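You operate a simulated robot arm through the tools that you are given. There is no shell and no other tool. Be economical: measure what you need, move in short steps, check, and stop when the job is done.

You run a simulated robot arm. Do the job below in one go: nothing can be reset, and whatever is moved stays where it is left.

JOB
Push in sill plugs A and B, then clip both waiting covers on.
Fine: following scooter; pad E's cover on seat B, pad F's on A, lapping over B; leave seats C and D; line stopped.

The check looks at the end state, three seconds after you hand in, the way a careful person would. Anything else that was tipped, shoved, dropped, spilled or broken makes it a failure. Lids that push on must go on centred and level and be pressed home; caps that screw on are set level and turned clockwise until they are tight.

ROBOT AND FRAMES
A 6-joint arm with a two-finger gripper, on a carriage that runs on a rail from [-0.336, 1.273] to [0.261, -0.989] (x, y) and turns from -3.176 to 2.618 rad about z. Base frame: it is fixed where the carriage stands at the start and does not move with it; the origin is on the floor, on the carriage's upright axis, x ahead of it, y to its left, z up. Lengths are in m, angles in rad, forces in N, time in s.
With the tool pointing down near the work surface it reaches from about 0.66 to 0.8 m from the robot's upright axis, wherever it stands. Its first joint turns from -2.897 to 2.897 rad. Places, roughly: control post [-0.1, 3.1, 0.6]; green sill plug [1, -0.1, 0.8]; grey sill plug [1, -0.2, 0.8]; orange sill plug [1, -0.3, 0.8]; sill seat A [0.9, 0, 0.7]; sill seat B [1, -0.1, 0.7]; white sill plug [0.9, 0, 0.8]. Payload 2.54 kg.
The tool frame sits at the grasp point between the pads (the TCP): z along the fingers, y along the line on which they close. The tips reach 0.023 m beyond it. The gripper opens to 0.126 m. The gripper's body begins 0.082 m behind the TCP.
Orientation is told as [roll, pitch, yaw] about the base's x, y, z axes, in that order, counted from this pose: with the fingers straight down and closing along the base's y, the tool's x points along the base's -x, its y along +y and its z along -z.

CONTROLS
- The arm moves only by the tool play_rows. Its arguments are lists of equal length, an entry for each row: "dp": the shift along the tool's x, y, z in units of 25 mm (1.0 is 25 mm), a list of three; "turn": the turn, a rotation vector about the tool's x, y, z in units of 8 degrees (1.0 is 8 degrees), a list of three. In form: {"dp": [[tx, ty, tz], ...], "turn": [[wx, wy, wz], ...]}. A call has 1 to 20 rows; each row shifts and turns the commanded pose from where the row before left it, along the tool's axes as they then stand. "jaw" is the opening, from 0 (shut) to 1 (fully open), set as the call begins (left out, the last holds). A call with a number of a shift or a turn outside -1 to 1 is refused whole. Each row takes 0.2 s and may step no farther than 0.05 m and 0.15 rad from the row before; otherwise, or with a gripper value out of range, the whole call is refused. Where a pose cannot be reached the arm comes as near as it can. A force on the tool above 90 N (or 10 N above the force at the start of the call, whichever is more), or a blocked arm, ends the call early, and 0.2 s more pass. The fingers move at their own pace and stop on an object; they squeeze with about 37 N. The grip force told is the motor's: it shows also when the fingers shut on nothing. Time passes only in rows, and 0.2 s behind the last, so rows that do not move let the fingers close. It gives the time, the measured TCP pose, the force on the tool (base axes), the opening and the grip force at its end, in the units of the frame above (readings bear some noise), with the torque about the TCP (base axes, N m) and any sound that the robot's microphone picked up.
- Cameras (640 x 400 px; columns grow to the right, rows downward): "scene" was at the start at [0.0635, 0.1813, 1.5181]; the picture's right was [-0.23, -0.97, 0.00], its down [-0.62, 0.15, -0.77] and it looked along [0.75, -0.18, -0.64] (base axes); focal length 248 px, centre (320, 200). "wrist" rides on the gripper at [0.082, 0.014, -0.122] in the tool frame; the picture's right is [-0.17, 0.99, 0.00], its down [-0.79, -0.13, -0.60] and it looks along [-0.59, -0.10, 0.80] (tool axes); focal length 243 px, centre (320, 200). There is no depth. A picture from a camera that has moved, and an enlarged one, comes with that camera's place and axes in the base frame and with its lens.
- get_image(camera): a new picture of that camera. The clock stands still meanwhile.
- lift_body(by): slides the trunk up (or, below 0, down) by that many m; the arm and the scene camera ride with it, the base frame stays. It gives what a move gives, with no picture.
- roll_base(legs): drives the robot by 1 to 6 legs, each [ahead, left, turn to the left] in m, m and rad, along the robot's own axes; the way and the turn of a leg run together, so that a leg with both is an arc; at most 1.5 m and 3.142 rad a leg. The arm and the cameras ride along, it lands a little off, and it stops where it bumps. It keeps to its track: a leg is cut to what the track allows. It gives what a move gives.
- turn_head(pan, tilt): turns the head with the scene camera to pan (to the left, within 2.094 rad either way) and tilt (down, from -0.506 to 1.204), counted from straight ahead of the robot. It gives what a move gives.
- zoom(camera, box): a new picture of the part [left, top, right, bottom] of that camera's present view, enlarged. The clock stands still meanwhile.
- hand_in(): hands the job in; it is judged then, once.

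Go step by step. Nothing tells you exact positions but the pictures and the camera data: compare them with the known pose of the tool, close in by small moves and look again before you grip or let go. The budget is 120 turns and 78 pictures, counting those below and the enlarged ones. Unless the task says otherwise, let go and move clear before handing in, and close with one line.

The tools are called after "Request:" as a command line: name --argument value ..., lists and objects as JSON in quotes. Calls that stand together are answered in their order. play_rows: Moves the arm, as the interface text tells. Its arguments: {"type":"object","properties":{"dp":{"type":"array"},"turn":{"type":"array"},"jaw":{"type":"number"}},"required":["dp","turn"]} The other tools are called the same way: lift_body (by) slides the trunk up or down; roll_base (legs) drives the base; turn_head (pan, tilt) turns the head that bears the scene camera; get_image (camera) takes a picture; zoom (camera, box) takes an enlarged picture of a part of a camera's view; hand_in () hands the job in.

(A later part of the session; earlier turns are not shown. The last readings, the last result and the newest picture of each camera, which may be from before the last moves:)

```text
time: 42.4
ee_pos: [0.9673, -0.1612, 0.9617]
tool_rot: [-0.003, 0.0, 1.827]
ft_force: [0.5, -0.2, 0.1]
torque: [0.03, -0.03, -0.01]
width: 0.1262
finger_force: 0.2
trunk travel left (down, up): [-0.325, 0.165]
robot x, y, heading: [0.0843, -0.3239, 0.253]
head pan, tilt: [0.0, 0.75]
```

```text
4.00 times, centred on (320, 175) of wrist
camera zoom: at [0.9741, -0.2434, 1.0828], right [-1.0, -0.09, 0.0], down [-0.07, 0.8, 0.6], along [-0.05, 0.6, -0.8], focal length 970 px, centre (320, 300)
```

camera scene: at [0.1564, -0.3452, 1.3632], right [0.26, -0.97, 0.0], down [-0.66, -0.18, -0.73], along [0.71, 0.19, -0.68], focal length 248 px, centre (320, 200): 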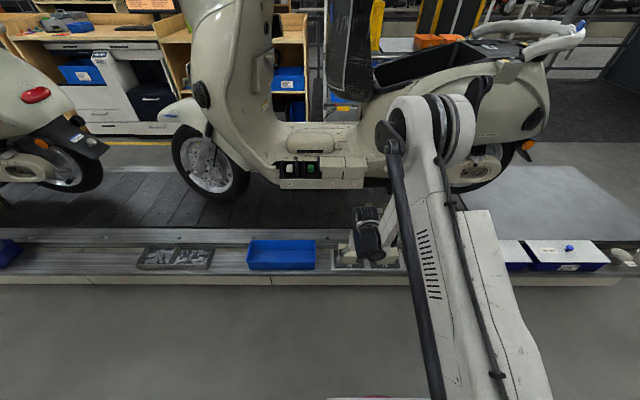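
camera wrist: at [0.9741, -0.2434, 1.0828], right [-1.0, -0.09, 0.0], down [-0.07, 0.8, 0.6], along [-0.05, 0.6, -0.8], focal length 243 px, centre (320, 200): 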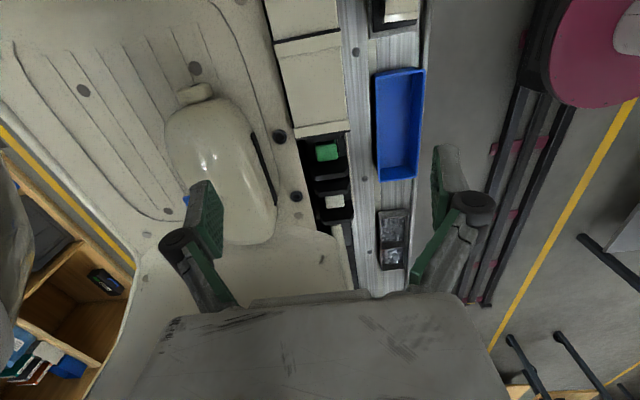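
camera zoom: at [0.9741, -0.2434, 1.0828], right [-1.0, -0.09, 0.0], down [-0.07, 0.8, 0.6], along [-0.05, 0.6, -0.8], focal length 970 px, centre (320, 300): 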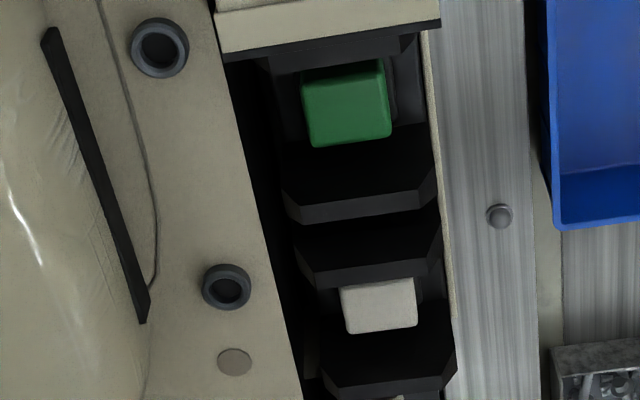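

Fitted cover C spans n 0.864–0.931 (depth ≈0.067), s 0.369–0.471, centred on the plug line n≈0.897. The floorboard lies close behind it, so I'll grip the covers shallowly front-to-back. E's cover centre ≈ (0.832,-0.301), yawed about −4.5° from the sill; going there.

Request:
play_rows --dp '[[0, 0.84, 0], [0, 0.84, 0], [0, 0.84, 0], [0, 0.84, 0], [0, 0.84, 0], [0, 0.84, 0], [0, 0.84, 0], [0, 0.84, 0]]' --turn '[[0, 0, 0], [0, 0, 0], [0, 0, 0], [0, 0, 0], [0, 0, 0], [0, 0, 0], [0, 0, 0], [0, 0, 0.56]]'

Request:
roll_base --legs '[[0, -0.101, 0]]'

Request:
lift_body --by -0.25

Request:
get_image --camera "wrist"

```text
time: 44.2
ee_pos: [0.8048, -0.2025, 0.9602]
tool_rot: [-0.001, 0.001, 1.75]
ft_force: [1.1, -0.3, -0.7]
torque: [0.0, 0.01, 0.01]
width: 0.1261
finger_force: 0.1
trunk travel left (down, up): [-0.325, 0.165]
robot x, y, heading: [0.0842, -0.3241, 0.253]
head pan, tilt: [0.0, 0.75]
```

```text
time: 45.3
ee_pos: [0.8307, -0.3007, 0.9602]
tool_rot: [-0.001, -0.001, 1.748]
ft_force: [-0.3, 0.7, -0.4]
torque: [-0.01, -0.02, 0.01]
width: 0.1258
finger_force: 0.0
trunk travel left (down, up): [-0.325, 0.165]
robot x, y, heading: [0.1106, -0.4203, 0.258]
head pan, tilt: [0.0, 0.75]
```

```text
time: 47.9
ee_pos: [0.8311, -0.3017, 0.7107]
tool_rot: [0.0, 0.0, 1.749]
ft_force: [-0.1, -0.3, 0.1]
torque: [0.01, -0.01, 0.02]
width: 0.1259
finger_force: 0.2
trunk travel left (down, up): [-0.075, 0.415]
robot x, y, heading: [0.1166, -0.4197, 0.255]
head pan, tilt: [0.0, 0.75]
```

```text
38 pictures are left
camera wrist: at [0.8318, -0.3851, 0.8323], right [-1.0, -0.01, 0.0], down [-0.01, 0.8, 0.6], along [-0.01, 0.6, -0.8], focal length 243 px, centre (320, 200)
```

wrist: 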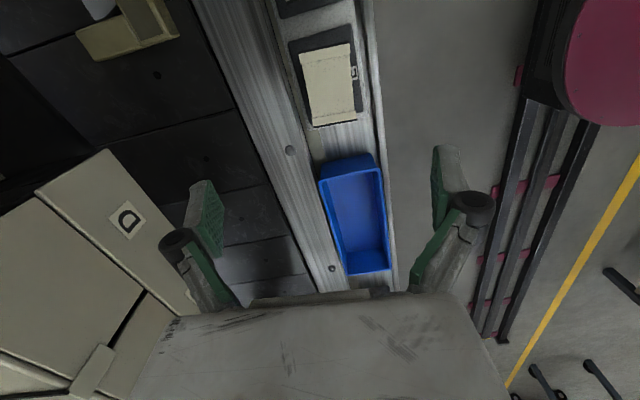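

Request:
play_rows --dp '[[0, 0.57, 1], [0, 0, 1], [0, 0, 1], [0, 0, 1], [0, 0, 1], [0, 0, 1]]' --turn '[[0, 0, 0], [0, 0, 0], [0, 0, 0], [0, 0, 0], [0, 0, 0], [0, 0, 0]]'

Request:
get_image --camera "wrist"

Request:
zoom --camera "wrist" --box '[240, 50, 400, 150]'

```text
time: 49.3
ee_pos: [0.8176, -0.3047, 0.56]
tool_rot: [-0.002, 0.001, 1.747]
ft_force: [-1.1, -0.4, -0.6]
torque: [-0.01, -0.05, -0.01]
width: 0.1259
finger_force: 0.2
trunk travel left (down, up): [-0.075, 0.415]
robot x, y, heading: [0.1137, -0.423, 0.258]
head pan, tilt: [0.0, 0.75]
```

```text
37 pictures are left
camera wrist: at [0.8188, -0.3886, 0.682], right [-1.0, -0.01, 0.0], down [-0.01, 0.8, 0.6], along [-0.01, 0.6, -0.8], focal length 243 px, centre (320, 200)
```

wrist: 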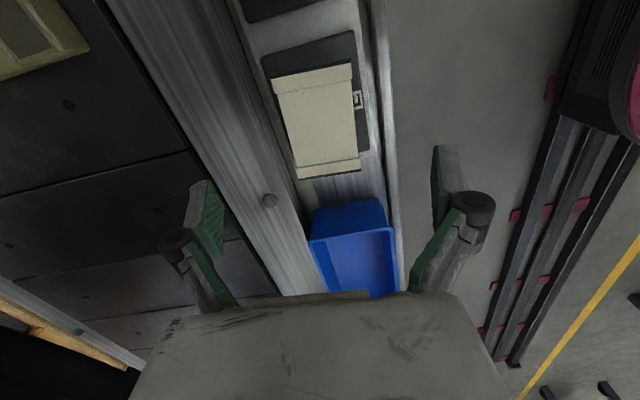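

```text
4.00 times, centred on (320, 100) of wrist
camera zoom: at [0.8188, -0.3886, 0.682], right [-1.0, -0.01, 0.0], down [-0.01, 0.8, 0.6], along [-0.01, 0.6, -0.8], focal length 970 px, centre (320, 600)
```

zoom: 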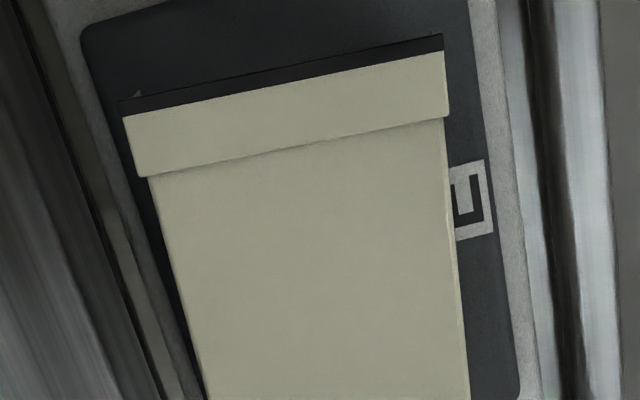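

E's cover centre ≈ (0.816,-0.308), top near z 0.455. Lowering around it with the jaws open.

Request:
play_rows --dp '[[0.13, 0, 0.8], [0, 0, 0.8], [0, 0, 0.8], [0, 0, 0.8]]' --turn '[[0, 0, -0.1], [0, 0, 0], [0, 0, 0], [0, 0, 0]]'

Request:
get_image --camera "wrist"

Request:
get_image --camera "scene"

```text
time: 50.3
ee_pos: [0.8181, -0.3086, 0.4802]
tool_rot: [-0.002, 0.0, 1.762]
ft_force: [-0.1, -0.2, 1.1]
torque: [-0.01, -0.04, 0.01]
width: 0.126
finger_force: 0.0
trunk travel left (down, up): [-0.075, 0.415]
robot x, y, heading: [0.1083, -0.4205, 0.256]
head pan, tilt: [0.0, 0.75]
```

```text
35 pictures are left
camera wrist: at [0.8203, -0.3918, 0.6026], right [-1.0, -0.03, 0.0], down [-0.02, 0.8, 0.6], along [-0.01, 0.6, -0.8], focal length 243 px, centre (320, 200)
```

wrist: 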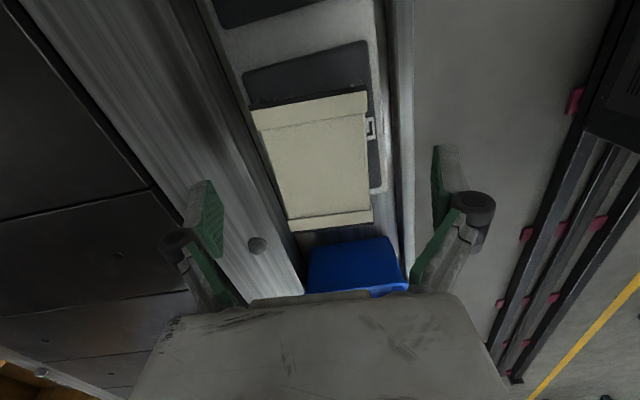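

```text
34 pictures are left
camera scene: at [0.1216, -0.2109, 1.2632], right [0.25, -0.97, 0.0], down [-0.66, -0.17, -0.73], along [0.71, 0.19, -0.68], focal length 248 px, centre (320, 200)
```

scene: 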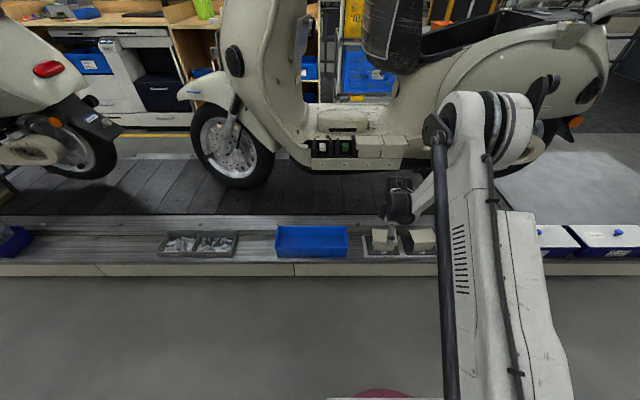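

Request:
zoom --camera "scene" --box '[352, 215, 448, 275]'

```text
6.67 times, centred on (400, 245) of scene
camera zoom: at [0.1216, -0.2109, 1.2632], right [0.25, -0.97, 0.0], down [-0.66, -0.17, -0.73], along [0.71, 0.19, -0.68], focal length 1656 px, centre (-213, -100)
```

zoom: 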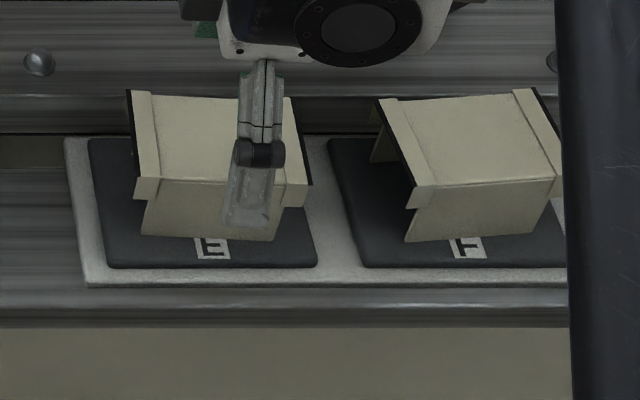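

Shifting 4 mm back to centre, descending 12 mm, and closing.

Request:
play_rows --dp '[[-0.18, 0, 0.2], [0, 0, 0.2], [0, 0, 0.1]]' --turn '[[0, 0, 0], [0, 0, 0], [0, 0, 0]]'

Request:
play_rows --dp '[[0, 0, 0], [0, 0, 0], [0, 0, 0], [0, 0, 0], [0, 0, 0]]' --turn '[[0, 0, 0], [0, 0, 0], [0, 0, 0], [0, 0, 0], [0, 0, 0]]' --jaw 0.4

Request:
zoom --camera "scene" --box '[352, 215, 448, 275]'

```text
time: 51.1
ee_pos: [0.8155, -0.3034, 0.4674]
tool_rot: [-0.002, 0.001, 1.762]
ft_force: [-0.3, -0.2, 0.4]
torque: [-0.01, -0.02, -0.01]
width: 0.1262
finger_force: 0.1
trunk travel left (down, up): [-0.075, 0.415]
robot x, y, heading: [0.111, -0.4214, 0.258]
head pan, tilt: [0.0, 0.75]
```

```text
time: 52.3
ee_pos: [0.8161, -0.3026, 0.4684]
tool_rot: [-0.001, 0.0, 1.763]
ft_force: [-0.2, 0.9, -0.2]
torque: [0.0, 0.09, -0.01]
width: 0.0646
finger_force: 37.0
trunk travel left (down, up): [-0.075, 0.415]
robot x, y, heading: [0.1097, -0.4167, 0.256]
head pan, tilt: [0.0, 0.75]
```

```text
6.67 times, centred on (400, 245) of scene
camera zoom: at [0.122, -0.2108, 1.2632], right [0.25, -0.97, 0.0], down [-0.66, -0.17, -0.73], along [0.71, 0.19, -0.68], focal length 1656 px, centre (-213, -100)
```

zoom: 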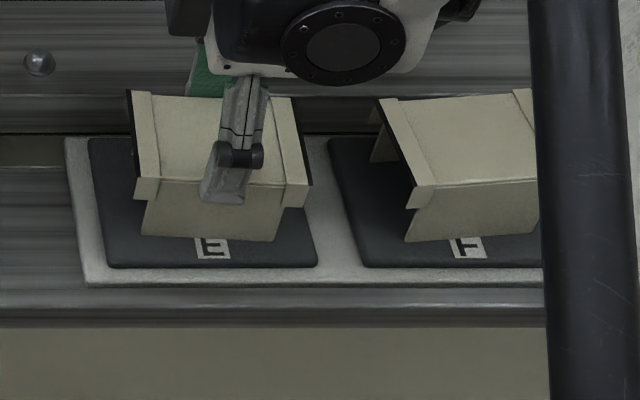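

Gripped E's cover at 64.6 mm. Lifting it straight up by the trunk.

Request:
lift_body --by 0.25

Request:
play_rows --dp '[[0, 0, -1], [0, 0, -1], [0, 0, -1], [0, 0, -1], [0, 0, -1], [0, 0, -1], [0, 0, -1], [0, 0, -1]]' --turn '[[0, 0, -0.47], [0, 0, 0], [0, 0, 0], [0, 0, 0], [0, 0, 0], [0, 0, 0], [0, 0, 0], [0, 0, 0]]'

Request:
roll_base --legs '[[0, 0.165, 0]]'

Request:
zoom --camera "wrist" --box '[240, 50, 480, 200]'

```text
time: 54.9
ee_pos: [0.8162, -0.3033, 0.7182]
tool_rot: [-0.002, 0.0, 1.763]
ft_force: [0.5, -0.7, -1.1]
torque: [0.0, -0.02, -0.03]
width: 0.0648
finger_force: 37.1
trunk travel left (down, up): [-0.325, 0.165]
robot x, y, heading: [0.1129, -0.423, 0.26]
head pan, tilt: [0.0, 0.75]
```

```text
time: 56.7
ee_pos: [0.8179, -0.3023, 0.9179]
tool_rot: [-0.002, 0.0, 1.831]
ft_force: [1.3, -0.4, -0.3]
torque: [-0.01, 0.0, 0.02]
width: 0.0648
finger_force: 36.6
trunk travel left (down, up): [-0.325, 0.165]
robot x, y, heading: [0.113, -0.4239, 0.256]
head pan, tilt: [0.0, 0.75]
```

```text
time: 58.1
ee_pos: [0.7743, -0.1418, 0.9175]
tool_rot: [-0.002, -0.001, 1.831]
ft_force: [0.5, 0.6, -0.8]
torque: [0.04, -0.01, 0.02]
width: 0.0648
finger_force: 37.3
trunk travel left (down, up): [-0.325, 0.165]
robot x, y, heading: [0.0737, -0.2651, 0.262]
head pan, tilt: [0.0, 0.75]
```

```text
2.67 times, centred on (360, 125) of wrist
camera zoom: at [0.7828, -0.2249, 1.0397], right [-1.0, -0.09, 0.0], down [-0.08, 0.8, 0.6], along [-0.06, 0.6, -0.8], focal length 647 px, centre (213, 400)
```

zoom: 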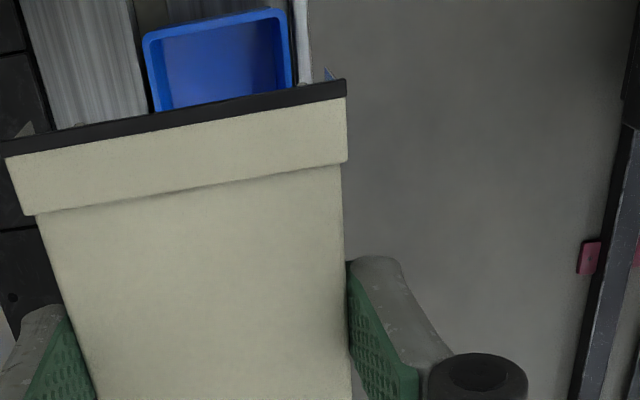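

The cover sits square in the gripper, centred. Extending over seat B.

Request:
play_rows --dp '[[0, -0.92, 0], [0, -0.92, 0], [0, -0.92, 0], [0, -0.92, 0], [0, -0.92, 0], [0, -0.92, 0], [0, -0.92, 0], [0, -0.94, 0]]' --turn '[[0, 0, 0], [0, 0, 0], [0, 0, 0], [0, 0, 0], [0, 0, 0], [0, 0, 0], [0, 0, 0], [0, 0, 0]]'

Request:
get_image --camera "wrist"

Request:
get_image --camera "scene"

```text
time: 60.0
ee_pos: [0.9535, -0.0944, 0.9185]
tool_rot: [-0.001, 0.0, 1.831]
ft_force: [-1.0, -0.4, -0.8]
torque: [0.01, 0.0, -0.01]
width: 0.0646
finger_force: 36.9
trunk travel left (down, up): [-0.325, 0.165]
robot x, y, heading: [0.0728, -0.2654, 0.263]
head pan, tilt: [0.0, 0.75]
```

```text
30 pictures are left
camera wrist: at [0.961, -0.1773, 1.0402], right [-1.0, -0.09, 0.0], down [-0.08, 0.8, 0.6], along [-0.06, 0.6, -0.8], focal length 243 px, centre (320, 200)
```

wrist: 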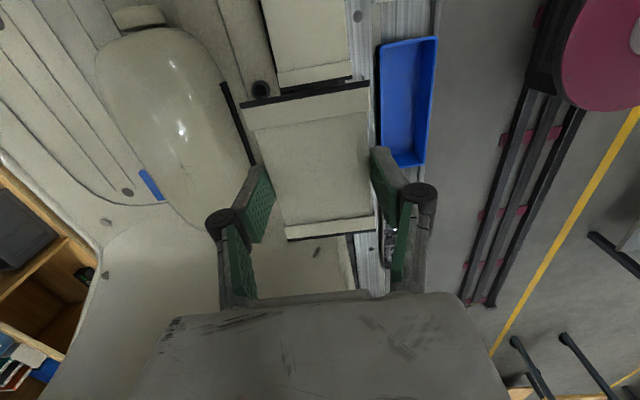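

```text
29 pictures are left
camera scene: at [0.079, -0.0509, 1.5131], right [0.26, -0.97, 0.0], down [-0.66, -0.17, -0.73], along [0.71, 0.19, -0.68], focal length 248 px, centre (320, 200)
```

scene: 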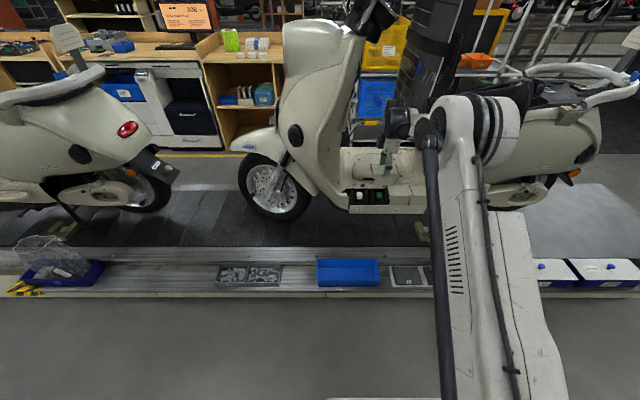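

Request:
play_rows --dp '[[0, 0, 0.6], [0, 0, 0.6], [0, 0, 0.6], [0, 0, 0.4]]' --turn '[[0, 0, 0], [0, 0, 0], [0, 0, 0], [0, 0, 0]]'

Request:
zoom --camera "wrist" --box '[200, 40, 424, 180]'

Request:
zoom --camera "scene" --box '[336, 150, 432, 210]'

```text
time: 61.0
ee_pos: [0.9523, -0.0939, 0.864]
tool_rot: [-0.002, 0.001, 1.834]
ft_force: [0.4, 1.3, -0.8]
torque: [0.03, -0.03, 0.03]
width: 0.0646
finger_force: 36.7
trunk travel left (down, up): [-0.325, 0.165]
robot x, y, heading: [0.0686, -0.2599, 0.258]
head pan, tilt: [0.0, 0.75]
```

```text
2.86 times, centred on (312, 110) of wrist
camera zoom: at [0.9598, -0.1778, 0.9857], right [-1.0, -0.09, 0.0], down [-0.08, 0.8, 0.6], along [-0.06, 0.59, -0.8], focal length 693 px, centre (343, 457)
```

zoom: 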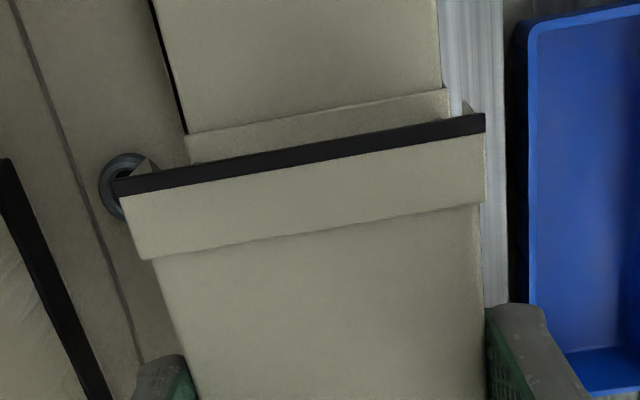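

```text
6.67 times, centred on (384, 180) of scene
camera zoom: at [0.0791, -0.0508, 1.5132], right [0.26, -0.97, 0.0], down [-0.66, -0.17, -0.73], along [0.71, 0.19, -0.68], focal length 1656 px, centre (-107, 333)
```

zoom: 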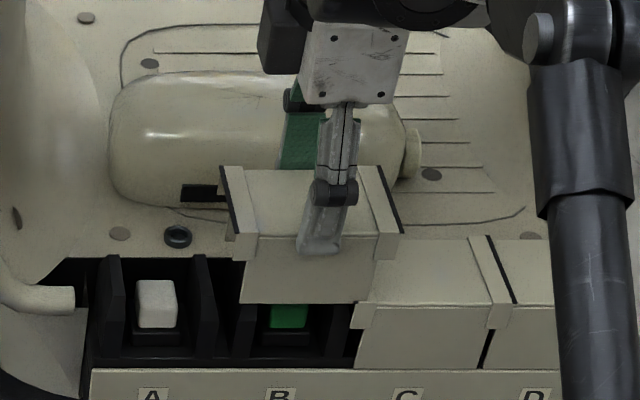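

Alignment with C checks to about 1.5 mm; a small trim, then descend to first contact.

Request:
play_rows --dp '[[0, 0.05, 0.2], [0, 0, 0.2], [0, 0, 0.2], [0, 0, 0.2], [0, 0, 0.2], [0, 0, 0.2]]' --turn '[[0, 0, 0.06], [0, 0, 0], [0, 0, 0], [0, 0, 0], [0, 0, 0], [0, 0, 0]]'

Request:
zoom --camera "scene" --box '[336, 150, 432, 210]'

```text
time: 62.4
ee_pos: [0.9511, -0.0944, 0.8333]
tool_rot: [-0.001, 0.001, 1.823]
ft_force: [-0.6, -0.2, -0.5]
torque: [-0.01, 0.02, -0.01]
width: 0.065
finger_force: 37.0
trunk travel left (down, up): [-0.325, 0.165]
robot x, y, heading: [0.068, -0.2638, 0.262]
head pan, tilt: [0.0, 0.75]
```

```text
6.67 times, centred on (384, 180) of scene
camera zoom: at [0.0792, -0.0508, 1.5132], right [0.26, -0.97, 0.0], down [-0.66, -0.17, -0.73], along [0.71, 0.19, -0.68], focal length 1656 px, centre (-107, 333)
```

zoom: 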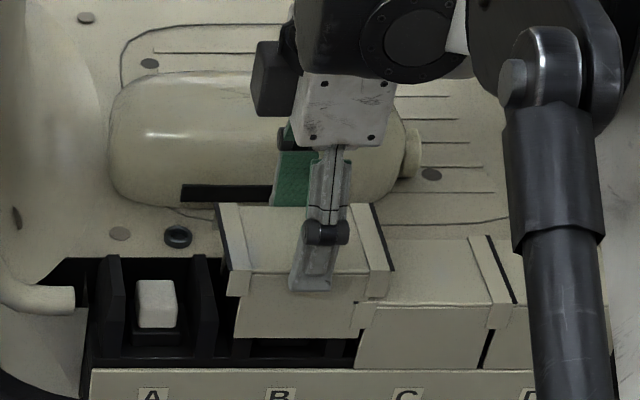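

Request:
play_rows --dp '[[0, 0, 0.15], [0, 0, 0.15], [0, 0, 0.15], [0, 0, 0.1]]' --turn '[[0, 0, 0], [0, 0, 0], [0, 0, 0], [0, 0, 0]]'

Request:
zoom --camera "wrist" --box '[200, 40, 424, 180]'

```text
time: 63.4
ee_pos: [0.9513, -0.0936, 0.8189]
tool_rot: [0.0, -0.002, 1.825]
ft_force: [-0.4, 0.4, -0.4]
torque: [0.0, -0.01, -0.01]
width: 0.0649
finger_force: 37.3
trunk travel left (down, up): [-0.325, 0.165]
robot x, y, heading: [0.069, -0.2631, 0.253]
head pan, tilt: [0.0, 0.75]
```

```text
2.86 times, centred on (312, 110) of wrist
camera zoom: at [0.9588, -0.1776, 0.9411], right [-1.0, -0.09, 0.0], down [-0.07, 0.8, 0.6], along [-0.05, 0.6, -0.8], focal length 693 px, centre (343, 457)
```

zoom: 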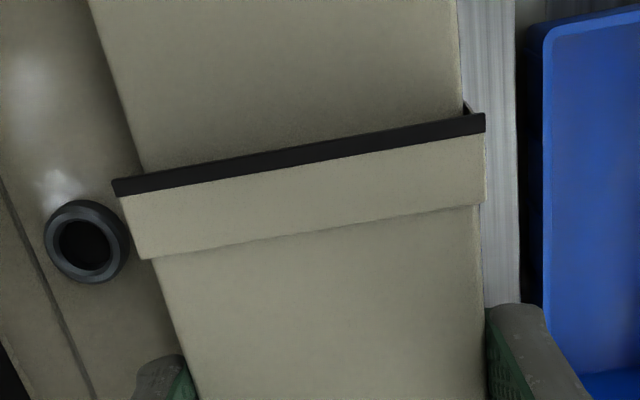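

Request:
play_rows --dp '[[0, 0.04, 0.1], [0, 0, 0.1], [0, 0, 0.1], [0, 0, 0.1]]' --turn '[[0, 0, 0], [0, 0, 0], [0, 0, 0], [0, 0, 0]]'

```text
time: 64.3
ee_pos: [0.9512, -0.0943, 0.8078]
tool_rot: [0.0, -0.002, 1.825]
ft_force: [1.1, 0.8, -0.5]
torque: [0.01, 0.01, -0.03]
width: 0.0646
finger_force: 37.3
trunk travel left (down, up): [-0.325, 0.165]
robot x, y, heading: [0.0697, -0.2641, 0.257]
head pan, tilt: [0.0, 0.75]
```

Request:
play_rows --dp '[[0, 0, 0.08], [0, 0, 0.08], [0, 0, 0.08]]' --turn '[[0, 0, 0], [0, 0, 0], [0, 0, 0]]'

Request:
zoom --camera "scene" --box '[344, 160, 424, 210]'

```text
time: 65.2
ee_pos: [0.9504, -0.094, 0.8046]
tool_rot: [-0.004, -0.001, 1.824]
ft_force: [4.8, 0.2, 19.4]
torque: [0.0, 0.22, -0.03]
width: 0.0645
finger_force: 37.5
trunk travel left (down, up): [-0.325, 0.165]
robot x, y, heading: [0.0715, -0.2651, 0.26]
head pan, tilt: [0.0, 0.75]
```

```text
8.00 times, centred on (384, 185) of scene
camera zoom: at [0.0779, -0.0511, 1.5135], right [0.26, -0.97, 0.0], down [-0.66, -0.17, -0.73], along [0.71, 0.19, -0.68], focal length 1988 px, centre (-192, 320)
```

zoom: 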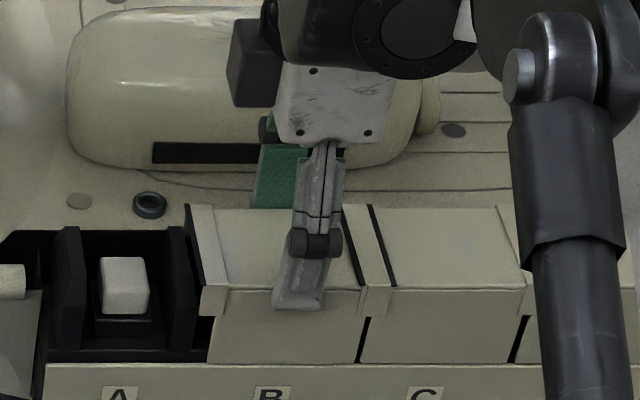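

Contact at 19 N with the cover nearly level with C. Releasing, then pressing down with closed fingers.

Request:
play_rows --dp '[[0, 0, -0.05], [0, 0, 0], [0, 0, -0.05], [0, 0, -0.3], [0, 0, -0.6], [0, 0, -1]]' --turn '[[0, 0, 0], [0, 0, 0], [0, 0, 0], [0, 0, 0], [0, 0, 0], [0, 0, 0]]' --jaw 0.68

Request:
zoom --camera "scene" --box '[344, 160, 424, 210]'

```text
time: 66.5
ee_pos: [0.9506, -0.0934, 0.852]
tool_rot: [-0.002, 0.0, 1.824]
ft_force: [-0.3, 0.8, 0.4]
torque: [0.02, -0.02, -0.03]
width: 0.0857
finger_force: 0.1
trunk travel left (down, up): [-0.325, 0.165]
robot x, y, heading: [0.0691, -0.2592, 0.263]
head pan, tilt: [0.0, 0.75]
```

```text
8.00 times, centred on (384, 185) of scene
camera zoom: at [0.0792, -0.0508, 1.5132], right [0.26, -0.97, 0.0], down [-0.66, -0.17, -0.73], along [0.71, 0.19, -0.68], focal length 1988 px, centre (-192, 320)
```

zoom: 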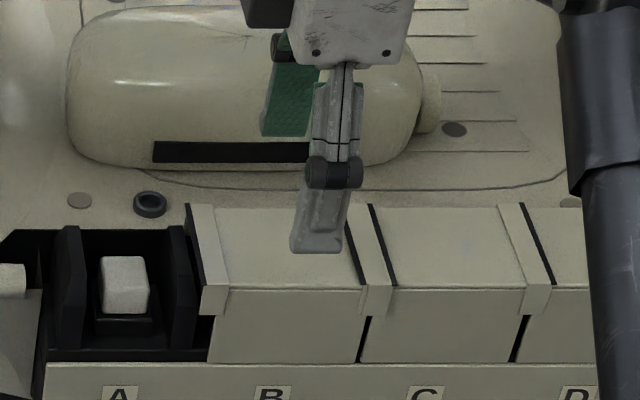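

Request:
play_rows --dp '[[0, 0, -1], [0, 0, -1], [0, 0, -1], [0, 0, -1]]' --turn '[[0, 0, 0], [0, 0, 0], [0, 0, 0], [0, 0, 0]]' --jaw 0

Request:
zoom --camera "scene" --box '[360, 175, 416, 210]'

Request:
zoom --camera "wrist" --box '[240, 50, 400, 150]'

```text
time: 67.5
ee_pos: [0.9509, -0.0937, 0.9548]
tool_rot: [-0.001, 0.0, 1.823]
ft_force: [0.1, -1.4, 0.1]
torque: [0.01, 0.06, -0.02]
width: 0.0002
finger_force: 28.4
trunk travel left (down, up): [-0.325, 0.165]
robot x, y, heading: [0.0678, -0.2605, 0.261]
head pan, tilt: [0.0, 0.75]
```

```text
11.43 times, centred on (388, 192) of scene
camera zoom: at [0.0792, -0.0508, 1.5132], right [0.26, -0.97, 0.0], down [-0.66, -0.17, -0.73], along [0.71, 0.19, -0.68], focal length 2840 px, centre (-457, 286)
```

zoom: 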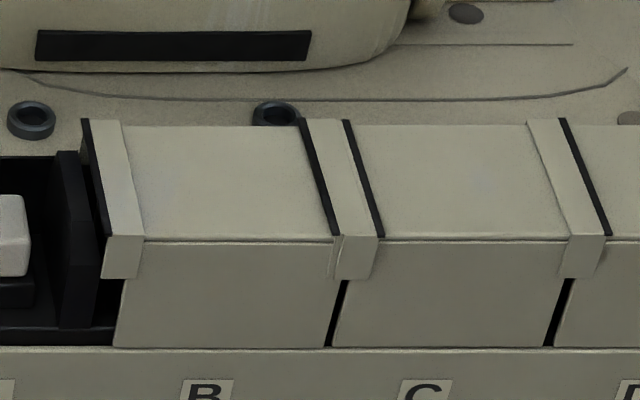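

```text
4.00 times, centred on (320, 100) of wrist
camera zoom: at [0.9582, -0.1776, 1.0756], right [-1.0, -0.09, 0.0], down [-0.07, 0.8, 0.6], along [-0.05, 0.6, -0.8], focal length 970 px, centre (320, 600)
```

zoom: 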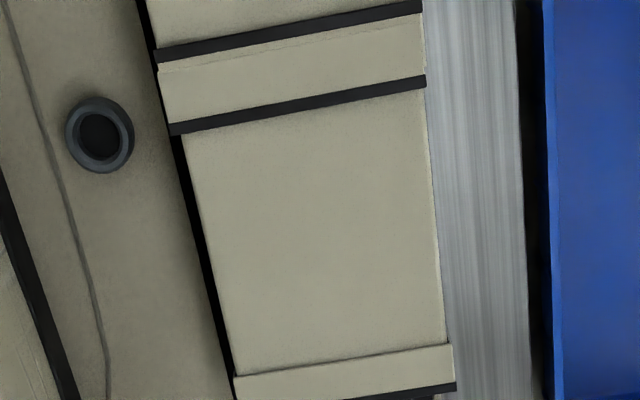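

B's cover lies on its seat, but the joint with C shows an extra dark line; I'll go lower for a closer look before pressing.

Request:
play_rows --dp '[[0, 0, 1], [0, 0, 1], [0, 0, 1], [0, 0, 0.6]]' --turn '[[0, 0, 0], [0, 0, 0], [0, 0, 0], [0, 0, 0]]'

Request:
zoom --camera "wrist" --box '[240, 60, 400, 160]'

```text
time: 68.5
ee_pos: [0.9504, -0.0933, 0.8624]
tool_rot: [-0.001, -0.001, 1.824]
ft_force: [0.0, 0.3, 0.5]
torque: [0.0, 0.0, 0.01]
width: 0.0003
finger_force: 28.2
trunk travel left (down, up): [-0.325, 0.165]
robot x, y, heading: [0.0711, -0.2604, 0.262]
head pan, tilt: [0.0, 0.75]
```

```text
4.00 times, centred on (320, 110) of wrist
camera zoom: at [0.9574, -0.1773, 0.9843], right [-1.0, -0.09, 0.0], down [-0.07, 0.8, 0.6], along [-0.05, 0.6, -0.8], focal length 970 px, centre (320, 560)
```

zoom: 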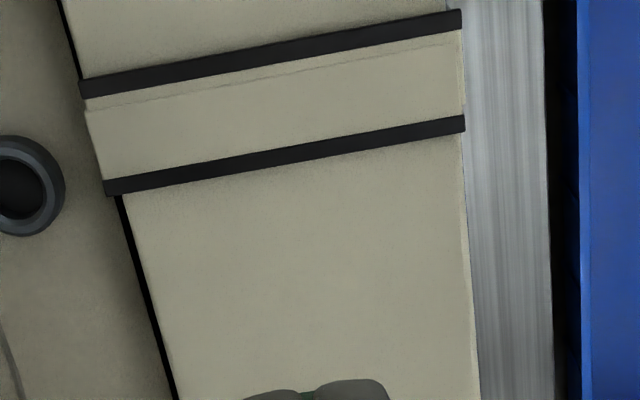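

The lips are interleaved at the B–C joint, so the cover may not be home. I'll press it down at its centre with the closed fingers and check again.

Request:
play_rows --dp '[[0, 0, 0.5], [0, 0, 0.4], [0, 0, 0.2], [0, 0, 0.1], [0, 0, 0.1], [0, 0, 0.1], [0, 0, 0.1], [0, 0, 0.1], [0, 0, 0.1], [0, 0, 0.1], [0, 0, 0.1]]' --turn '[[0, 0, 0], [0, 0, 0], [0, 0, 0], [0, 0, 0], [0, 0, 0], [0, 0, 0], [0, 0, 0], [0, 0, 0], [0, 0, 0], [0, 0, 0], [0, 0, 0]]'

```text
time: 71.0
ee_pos: [0.9522, -0.0939, 0.8147]
tool_rot: [-0.003, 0.0, 1.822]
ft_force: [-0.9, -0.3, 0.6]
torque: [-0.03, -0.02, 0.03]
width: 0.0
finger_force: 28.1
trunk travel left (down, up): [-0.325, 0.165]
robot x, y, heading: [0.0678, -0.2586, 0.26]
head pan, tilt: [0.0, 0.75]
```

Request:
play_rows --dp '[[0, 0, 0.1], [0, 0, 0.1], [0, 0, 0.1], [0, 0, 0.1], [0, 0, 0.1], [0, 0, 0.1]]' --turn '[[0, 0, 0], [0, 0, 0], [0, 0, 0], [0, 0, 0], [0, 0, 0], [0, 0, 0]]'

```text
time: 72.0
ee_pos: [0.951, -0.0949, 0.8129]
tool_rot: [-0.009, -0.001, 1.825]
ft_force: [-6.0, -0.2, 46.4]
torque: [-0.02, 0.15, 0.02]
width: 0.006
finger_force: 28.5
trunk travel left (down, up): [-0.325, 0.165]
robot x, y, heading: [0.0707, -0.2622, 0.26]
head pan, tilt: [0.0, 0.75]
stopped in row 5: the force on the tool passed its limit at 96 N (the readings are from after the stop); the commanded pose is now the measured one
```

Request:
play_rows --dp '[[0, 0, -0.5], [0, 0, -1], [0, 0, -1], [0, 0, -1], [0, 0, -1], [0, 0, -1]]' --turn '[[0, 0, 0], [0, 0, 0], [0, 0, 0], [0, 0, 0], [0, 0, 0], [0, 0, 0]]'

Request:
zoom --camera "scene" --box '[360, 175, 416, 210]'

Request:
zoom --camera "wrist" --box '[240, 50, 400, 150]'

```text
time: 73.4
ee_pos: [0.952, -0.0929, 0.9463]
tool_rot: [-0.005, 0.001, 1.822]
ft_force: [1.6, 0.1, -0.1]
torque: [0.01, -0.01, -0.02]
width: 0.0
finger_force: 27.9
trunk travel left (down, up): [-0.325, 0.165]
robot x, y, heading: [0.0696, -0.2606, 0.263]
head pan, tilt: [0.0, 0.75]
```

```text
11.43 times, centred on (388, 192) of scene
camera zoom: at [0.0793, -0.0508, 1.5132], right [0.26, -0.97, 0.0], down [-0.66, -0.17, -0.73], along [0.71, 0.19, -0.68], focal length 2840 px, centre (-457, 286)
```

zoom: 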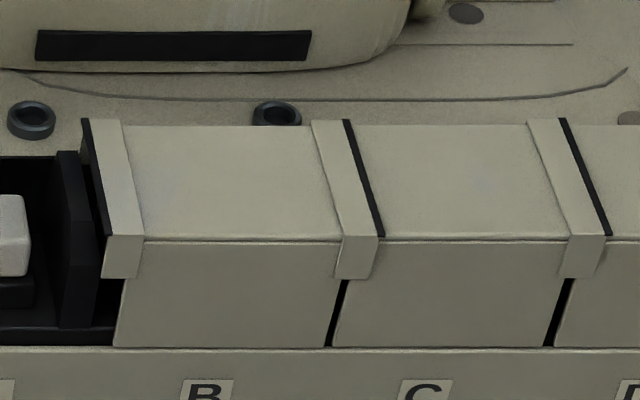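

```text
4.00 times, centred on (320, 100) of wrist
camera zoom: at [0.9585, -0.1768, 1.0689], right [-1.0, -0.09, -0.01], down [-0.07, 0.8, 0.6], along [-0.05, 0.6, -0.8], focal length 970 px, centre (320, 600)
```

zoom: 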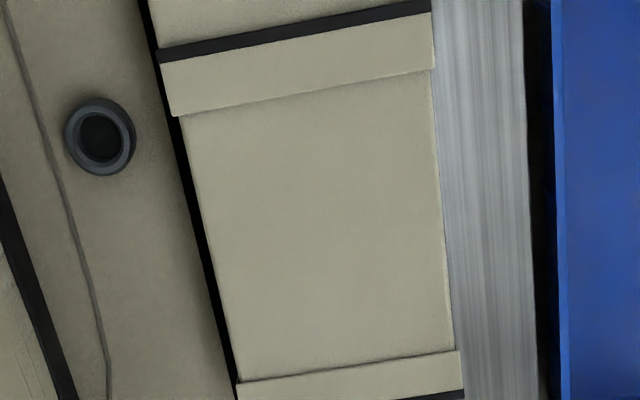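

Now B's cover snapped home and its joint with C matches C–D. Going for F's cover at about (0.852,-0.460), yaw ≈0.34.

Request:
play_rows --dp '[[0, 0.95, 0], [0, 0.95, 0], [0, 0.95, 0], [0, 0.95, 0], [0, 0.95, 0], [0, 0.95, 0], [0, 0.95, 0], [0, 0.95, 0]]' --turn '[[0, 0, 0], [0, 0, 0], [0, 0, 0], [0, 0, 0], [0, 0, 0], [0, 0, 0], [0, 0, 0], [0, 0, -0.63]]' --jaw 1

Request:
roll_base --legs '[[0, -0.329, 0]]'

Request:
lift_body --by -0.25

```text
time: 75.2
ee_pos: [0.7694, -0.141, 0.9436]
tool_rot: [-0.004, 0.001, 1.909]
ft_force: [0.9, -0.4, -0.6]
torque: [0.0, 0.03, 0.0]
width: 0.1259
finger_force: 0.1
trunk travel left (down, up): [-0.325, 0.165]
robot x, y, heading: [0.0691, -0.2601, 0.261]
head pan, tilt: [0.0, 0.75]
```

```text
time: 77.4
ee_pos: [0.8536, -0.4621, 0.9451]
tool_rot: [-0.005, 0.004, 1.908]
ft_force: [-0.5, 1.4, -0.2]
torque: [0.0, 0.0, 0.0]
width: 0.1259
finger_force: 0.1
trunk travel left (down, up): [-0.325, 0.165]
robot x, y, heading: [0.1532, -0.5824, 0.257]
head pan, tilt: [0.0, 0.75]
```

```text
time: 80.0
ee_pos: [0.8524, -0.4622, 0.693]
tool_rot: [-0.004, 0.001, 1.909]
ft_force: [-0.5, -0.5, 0.4]
torque: [0.02, -0.02, -0.01]
width: 0.1257
finger_force: 0.1
trunk travel left (down, up): [-0.075, 0.415]
robot x, y, heading: [0.1516, -0.5807, 0.26]
head pan, tilt: [0.0, 0.75]
```

Request:
play_rows --dp '[[0, 0, 1], [0, 0, 1], [0, 0, 1], [0, 0, 1], [0, 0, 1], [0, 0, 1], [0, 0, 1], [0, 0, 0.8]]' --turn '[[0, 0, 0], [0, 0, 0], [0, 0, 0], [0, 0, 0], [0, 0, 0], [0, 0, 0], [0, 0, 0], [0, 0, 0]]'

Request:
get_image --camera "wrist"

Request:
zoom --camera "scene" --box '[352, 215, 448, 275]'

```text
time: 81.8
ee_pos: [0.8543, -0.4611, 0.5005]
tool_rot: [-0.005, 0.002, 1.908]
ft_force: [0.5, 0.7, 0.5]
torque: [0.0, -0.03, 0.0]
width: 0.1261
finger_force: 0.1
trunk travel left (down, up): [-0.075, 0.415]
robot x, y, heading: [0.1517, -0.5806, 0.261]
head pan, tilt: [0.0, 0.75]
```

```text
17 pictures are left
camera wrist: at [0.868, -0.5438, 0.6212], right [-0.99, -0.17, -0.01], down [-0.14, 0.79, 0.6], along [-0.1, 0.59, -0.8], focal length 243 px, centre (320, 200)
```

wrist: 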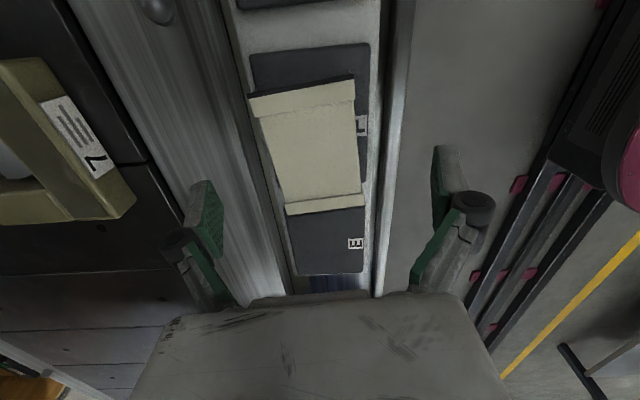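

```text
6.67 times, centred on (400, 245) of scene
camera zoom: at [0.1637, -0.371, 1.2632], right [0.26, -0.97, 0.0], down [-0.66, -0.17, -0.73], along [0.71, 0.19, -0.68], focal length 1656 px, centre (-213, -100)
```

zoom: 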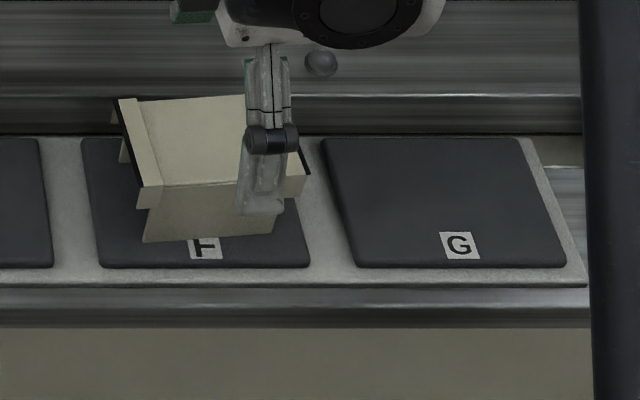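

Well aligned; small trim, descend and grip F's cover.

Request:
play_rows --dp '[[-0.14, -0.12, 0.4], [0, 0, 0.4], [0, 0, 0.3], [0, 0, 0.2]]' --turn '[[0, 0, 0], [0, 0, 0], [0, 0, 0], [0, 0, 0]]'

Request:
play_rows --dp '[[0, 0, 0], [0, 0, 0], [0, 0, 0], [0, 0, 0], [0, 0, 0]]' --turn '[[0, 0, 0], [0, 0, 0], [0, 0, 0], [0, 0, 0], [0, 0, 0]]' --jaw 0.4

Request:
zoom --camera "scene" --box '[352, 215, 448, 275]'

```text
time: 82.8
ee_pos: [0.8575, -0.4563, 0.4661]
tool_rot: [-0.006, 0.003, 1.91]
ft_force: [0.3, 0.5, -0.1]
torque: [0.0, 0.01, 0.0]
width: 0.1258
finger_force: 0.0
trunk travel left (down, up): [-0.075, 0.415]
robot x, y, heading: [0.1514, -0.5782, 0.257]
head pan, tilt: [0.0, 0.75]
```

```text
time: 84.0
ee_pos: [0.8562, -0.4582, 0.4667]
tool_rot: [-0.006, 0.002, 1.909]
ft_force: [0.6, -0.7, 0.6]
torque: [0.01, -0.01, 0.02]
width: 0.0648
finger_force: 37.8
trunk travel left (down, up): [-0.075, 0.415]
robot x, y, heading: [0.1532, -0.5781, 0.26]
head pan, tilt: [0.0, 0.75]
```

```text
6.67 times, centred on (400, 245) of scene
camera zoom: at [0.164, -0.3709, 1.2632], right [0.26, -0.97, 0.0], down [-0.66, -0.17, -0.73], along [0.71, 0.19, -0.68], focal length 1656 px, centre (-213, -100)
```

zoom: 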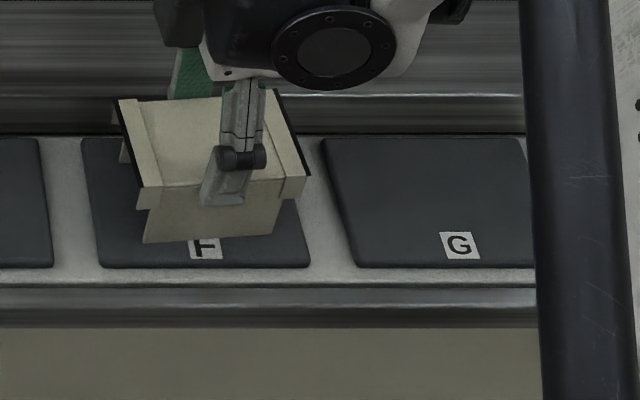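

Gripped the same way as E. Lifting and moving to seat A.

Request:
lift_body --by 0.25

Request:
play_rows --dp '[[0, 0, -1], [0, 0, -1], [0, 0, -1], [0, 0, -1], [0, 0, -1], [0, 0, -1], [0, 0, -1], [0, 0, -1]]' --turn '[[0, 0, 0.6], [0, 0, 0], [0, 0, 0], [0, 0, 0], [0, 0, 0], [0, 0, 0], [0, 0, 0], [0, 0, 0]]'

Request:
roll_base --legs '[[0, 0.415, 0]]'

Request:
zoom --camera "wrist" --box '[240, 50, 480, 200]'

```text
time: 86.6
ee_pos: [0.8576, -0.4563, 0.7174]
tool_rot: [-0.004, 0.001, 1.909]
ft_force: [0.2, -0.6, -0.9]
torque: [0.0, 0.03, 0.04]
width: 0.0648
finger_force: 36.6
trunk travel left (down, up): [-0.325, 0.165]
robot x, y, heading: [0.1531, -0.5795, 0.257]
head pan, tilt: [0.0, 0.75]
```

```text
time: 88.4
ee_pos: [0.856, -0.457, 0.9176]
tool_rot: [-0.005, 0.0, 1.827]
ft_force: [0.6, 0.0, -1.0]
torque: [-0.03, 0.02, -0.05]
width: 0.0646
finger_force: 37.6
trunk travel left (down, up): [-0.325, 0.165]
robot x, y, heading: [0.152, -0.5812, 0.256]
head pan, tilt: [0.0, 0.75]
```

```text
time: 90.9
ee_pos: [0.7511, -0.0624, 0.9158]
tool_rot: [-0.005, 0.001, 1.822]
ft_force: [-0.5, -0.2, -0.9]
torque: [0.0, 0.01, -0.02]
width: 0.0648
finger_force: 36.6
trunk travel left (down, up): [-0.325, 0.165]
robot x, y, heading: [0.0528, -0.1824, 0.258]
head pan, tilt: [0.0, 0.75]
```

```text
2.67 times, centred on (360, 125) of wrist
camera zoom: at [0.7579, -0.146, 1.0387], right [-1.0, -0.09, -0.01], down [-0.07, 0.8, 0.6], along [-0.05, 0.6, -0.8], focal length 647 px, centre (213, 400)
```

zoom: 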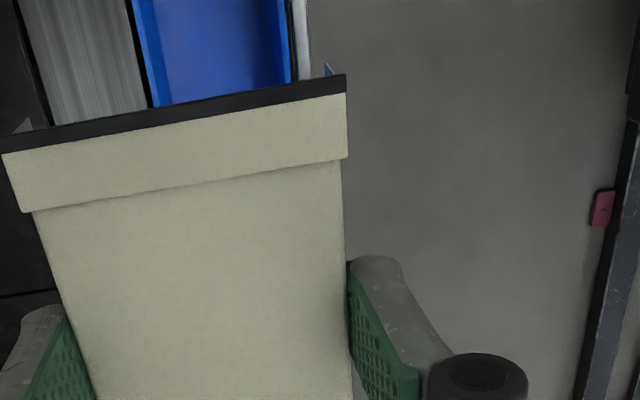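

In-hand position matches E's. Extending over seat A.

Request:
play_rows --dp '[[-0.28, -0.92, 0], [0, -0.92, 0], [0, -0.92, 0], [0, -0.92, 0], [0, -0.92, 0], [0, -0.92, 0], [0, -0.92, 0], [0, -0.94, 0]]' --turn '[[0, 0, 0], [0, 0, 0], [0, 0, 0], [0, 0, 0], [0, 0, 0], [0, 0, 0], [0, 0, 0], [0, 0, 0]]'

Request:
play_rows --dp '[[0, 0, 0.6], [0, 0, 0.6], [0, 0, 0.6], [0, 0, 0.5]]' --turn '[[0, 0, 0], [0, 0, 0], [0, 0, 0], [0, 0, 0]]'

Request:
zoom --camera "wrist" --box '[200, 40, 424, 180]'

Request:
zoom --camera "scene" --box '[340, 160, 420, 210]'

```text
time: 92.7
ee_pos: [0.9281, -0.0091, 0.9167]
tool_rot: [-0.004, 0.001, 1.823]
ft_force: [0.0, -0.7, -1.1]
torque: [0.0, -0.03, 0.01]
width: 0.0648
finger_force: 37.2
trunk travel left (down, up): [-0.325, 0.165]
robot x, y, heading: [0.0471, -0.1821, 0.257]
head pan, tilt: [0.0, 0.75]
```

```text
time: 93.7
ee_pos: [0.9285, -0.0091, 0.8604]
tool_rot: [-0.005, 0.001, 1.824]
ft_force: [-0.1, 1.1, -0.7]
torque: [0.0, -0.03, 0.01]
width: 0.065
finger_force: 37.2
trunk travel left (down, up): [-0.325, 0.165]
robot x, y, heading: [0.0496, -0.183, 0.253]
head pan, tilt: [0.0, 0.75]
```

```text
2.86 times, centred on (312, 110) of wrist
camera zoom: at [0.935, -0.0929, 0.9818], right [-1.0, -0.09, -0.01], down [-0.07, 0.8, 0.6], along [-0.05, 0.6, -0.8], focal length 693 px, centre (343, 457)
```

zoom: 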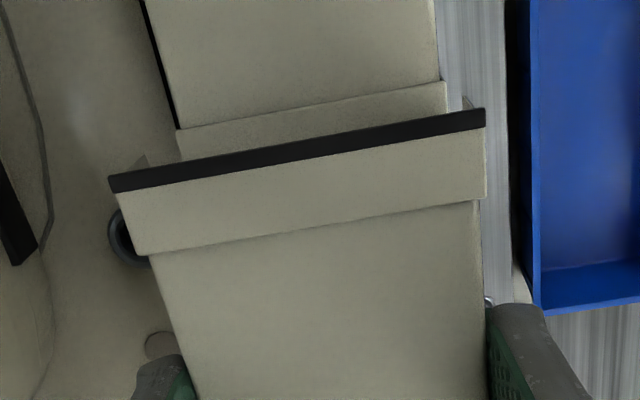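

```text
8.00 times, centred on (380, 185) of scene
camera zoom: at [0.0597, 0.0268, 1.5132], right [0.25, -0.97, 0.0], down [-0.66, -0.17, -0.73], along [0.71, 0.18, -0.68], focal length 1988 px, centre (-160, 320)
```

zoom: 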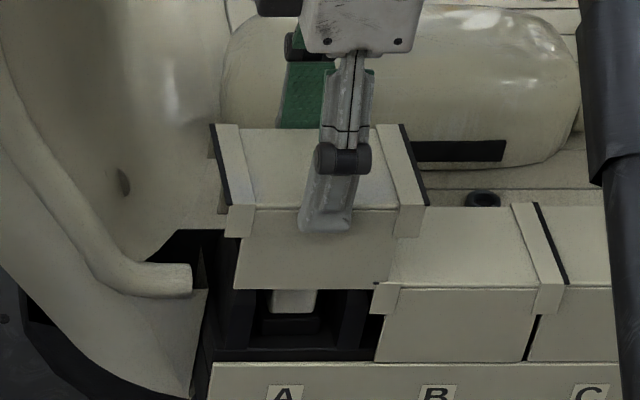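

Alignment matches the B placement. Lowering to contact.

Request:
play_rows --dp '[[0.02, 0, 0.3], [0, 0, 0.3], [0, 0, 0.3], [0, 0, 0.3], [0, 0, 0.2], [0, 0, 0.2], [0, 0, 0.15], [0, 0, 0.15], [0, 0, 0.1], [0, 0, 0.1]]' --turn '[[0, 0, 0], [0, 0, 0], [0, 0, 0], [0, 0, 0], [0, 0, 0], [0, 0, 0], [0, 0, 0], [0, 0, 0], [0, 0, 0], [0, 0, 0]]'

Request:
zoom --camera "scene" --box '[340, 160, 420, 210]'

```text
time: 95.9
ee_pos: [0.9286, -0.0106, 0.8083]
tool_rot: [-0.005, 0.001, 1.822]
ft_force: [0.3, 0.1, -0.4]
torque: [0.04, -0.02, 0.03]
width: 0.0649
finger_force: 37.1
trunk travel left (down, up): [-0.325, 0.165]
robot x, y, heading: [0.0508, -0.1857, 0.254]
head pan, tilt: [0.0, 0.75]
```

```text
8.00 times, centred on (380, 185) of scene
camera zoom: at [0.0593, 0.0267, 1.5131], right [0.25, -0.97, 0.0], down [-0.66, -0.17, -0.73], along [0.71, 0.18, -0.68], focal length 1988 px, centre (-160, 320)
```

zoom: 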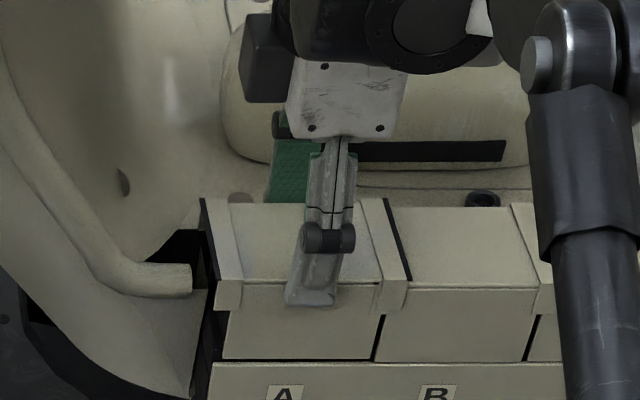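

Request:
play_rows --dp '[[0, 0, 0.08], [0, 0, 0.08], [0, 0, 0.06]]' --turn '[[0, 0, 0], [0, 0, 0], [0, 0, 0]]'

Request:
play_rows --dp '[[0, 0, -0.05], [0, 0, 0], [0, 0, -0.05], [0, 0, -0.3], [0, 0, -0.6], [0, 0, -1]]' --turn '[[0, 0, 0], [0, 0, 0], [0, 0, 0], [0, 0, 0], [0, 0, 0], [0, 0, 0]]' --jaw 0.68

Request:
play_rows --dp '[[0, 0, -1], [0, 0, -1], [0, 0, -0.5], [0, 0, 0], [0, 0, 0]]' --turn '[[0, 0, 0], [0, 0, 0], [0, 0, 0], [0, 0, 0], [0, 0, 0]]' --jaw 0

Request:
zoom --camera "scene" --box '[356, 175, 412, 210]'

```text
time: 96.7
ee_pos: [0.9279, -0.0108, 0.804]
tool_rot: [-0.009, -0.001, 1.821]
ft_force: [-0.5, 3.9, 20.5]
torque: [-0.06, 0.34, 0.07]
width: 0.0648
finger_force: 36.5
trunk travel left (down, up): [-0.325, 0.165]
robot x, y, heading: [0.0486, -0.1822, 0.254]
head pan, tilt: [0.0, 0.75]
```

```text
time: 98.1
ee_pos: [0.9277, -0.0105, 0.8532]
tool_rot: [-0.004, 0.0, 1.823]
ft_force: [0.7, 0.1, 0.5]
torque: [0.0, 0.01, 0.0]
width: 0.0855
finger_force: 0.2
trunk travel left (down, up): [-0.325, 0.165]
robot x, y, heading: [0.0491, -0.1837, 0.258]
head pan, tilt: [0.0, 0.75]
```

```text
time: 99.3
ee_pos: [0.9287, -0.0098, 0.9148]
tool_rot: [-0.005, 0.0, 1.822]
ft_force: [0.4, 0.9, 0.3]
torque: [0.01, 0.0, -0.03]
width: 0.0
finger_force: 28.1
trunk travel left (down, up): [-0.325, 0.165]
robot x, y, heading: [0.0473, -0.1875, 0.255]
head pan, tilt: [0.0, 0.75]
```

```text
11.43 times, centred on (384, 192) of scene
camera zoom: at [0.0598, 0.0268, 1.5132], right [0.25, -0.97, 0.0], down [-0.66, -0.17, -0.73], along [0.71, 0.18, -0.68], focal length 2840 px, centre (-411, 286)
```

zoom: 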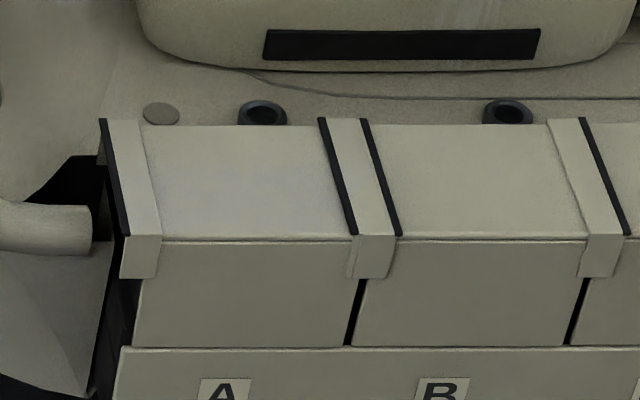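

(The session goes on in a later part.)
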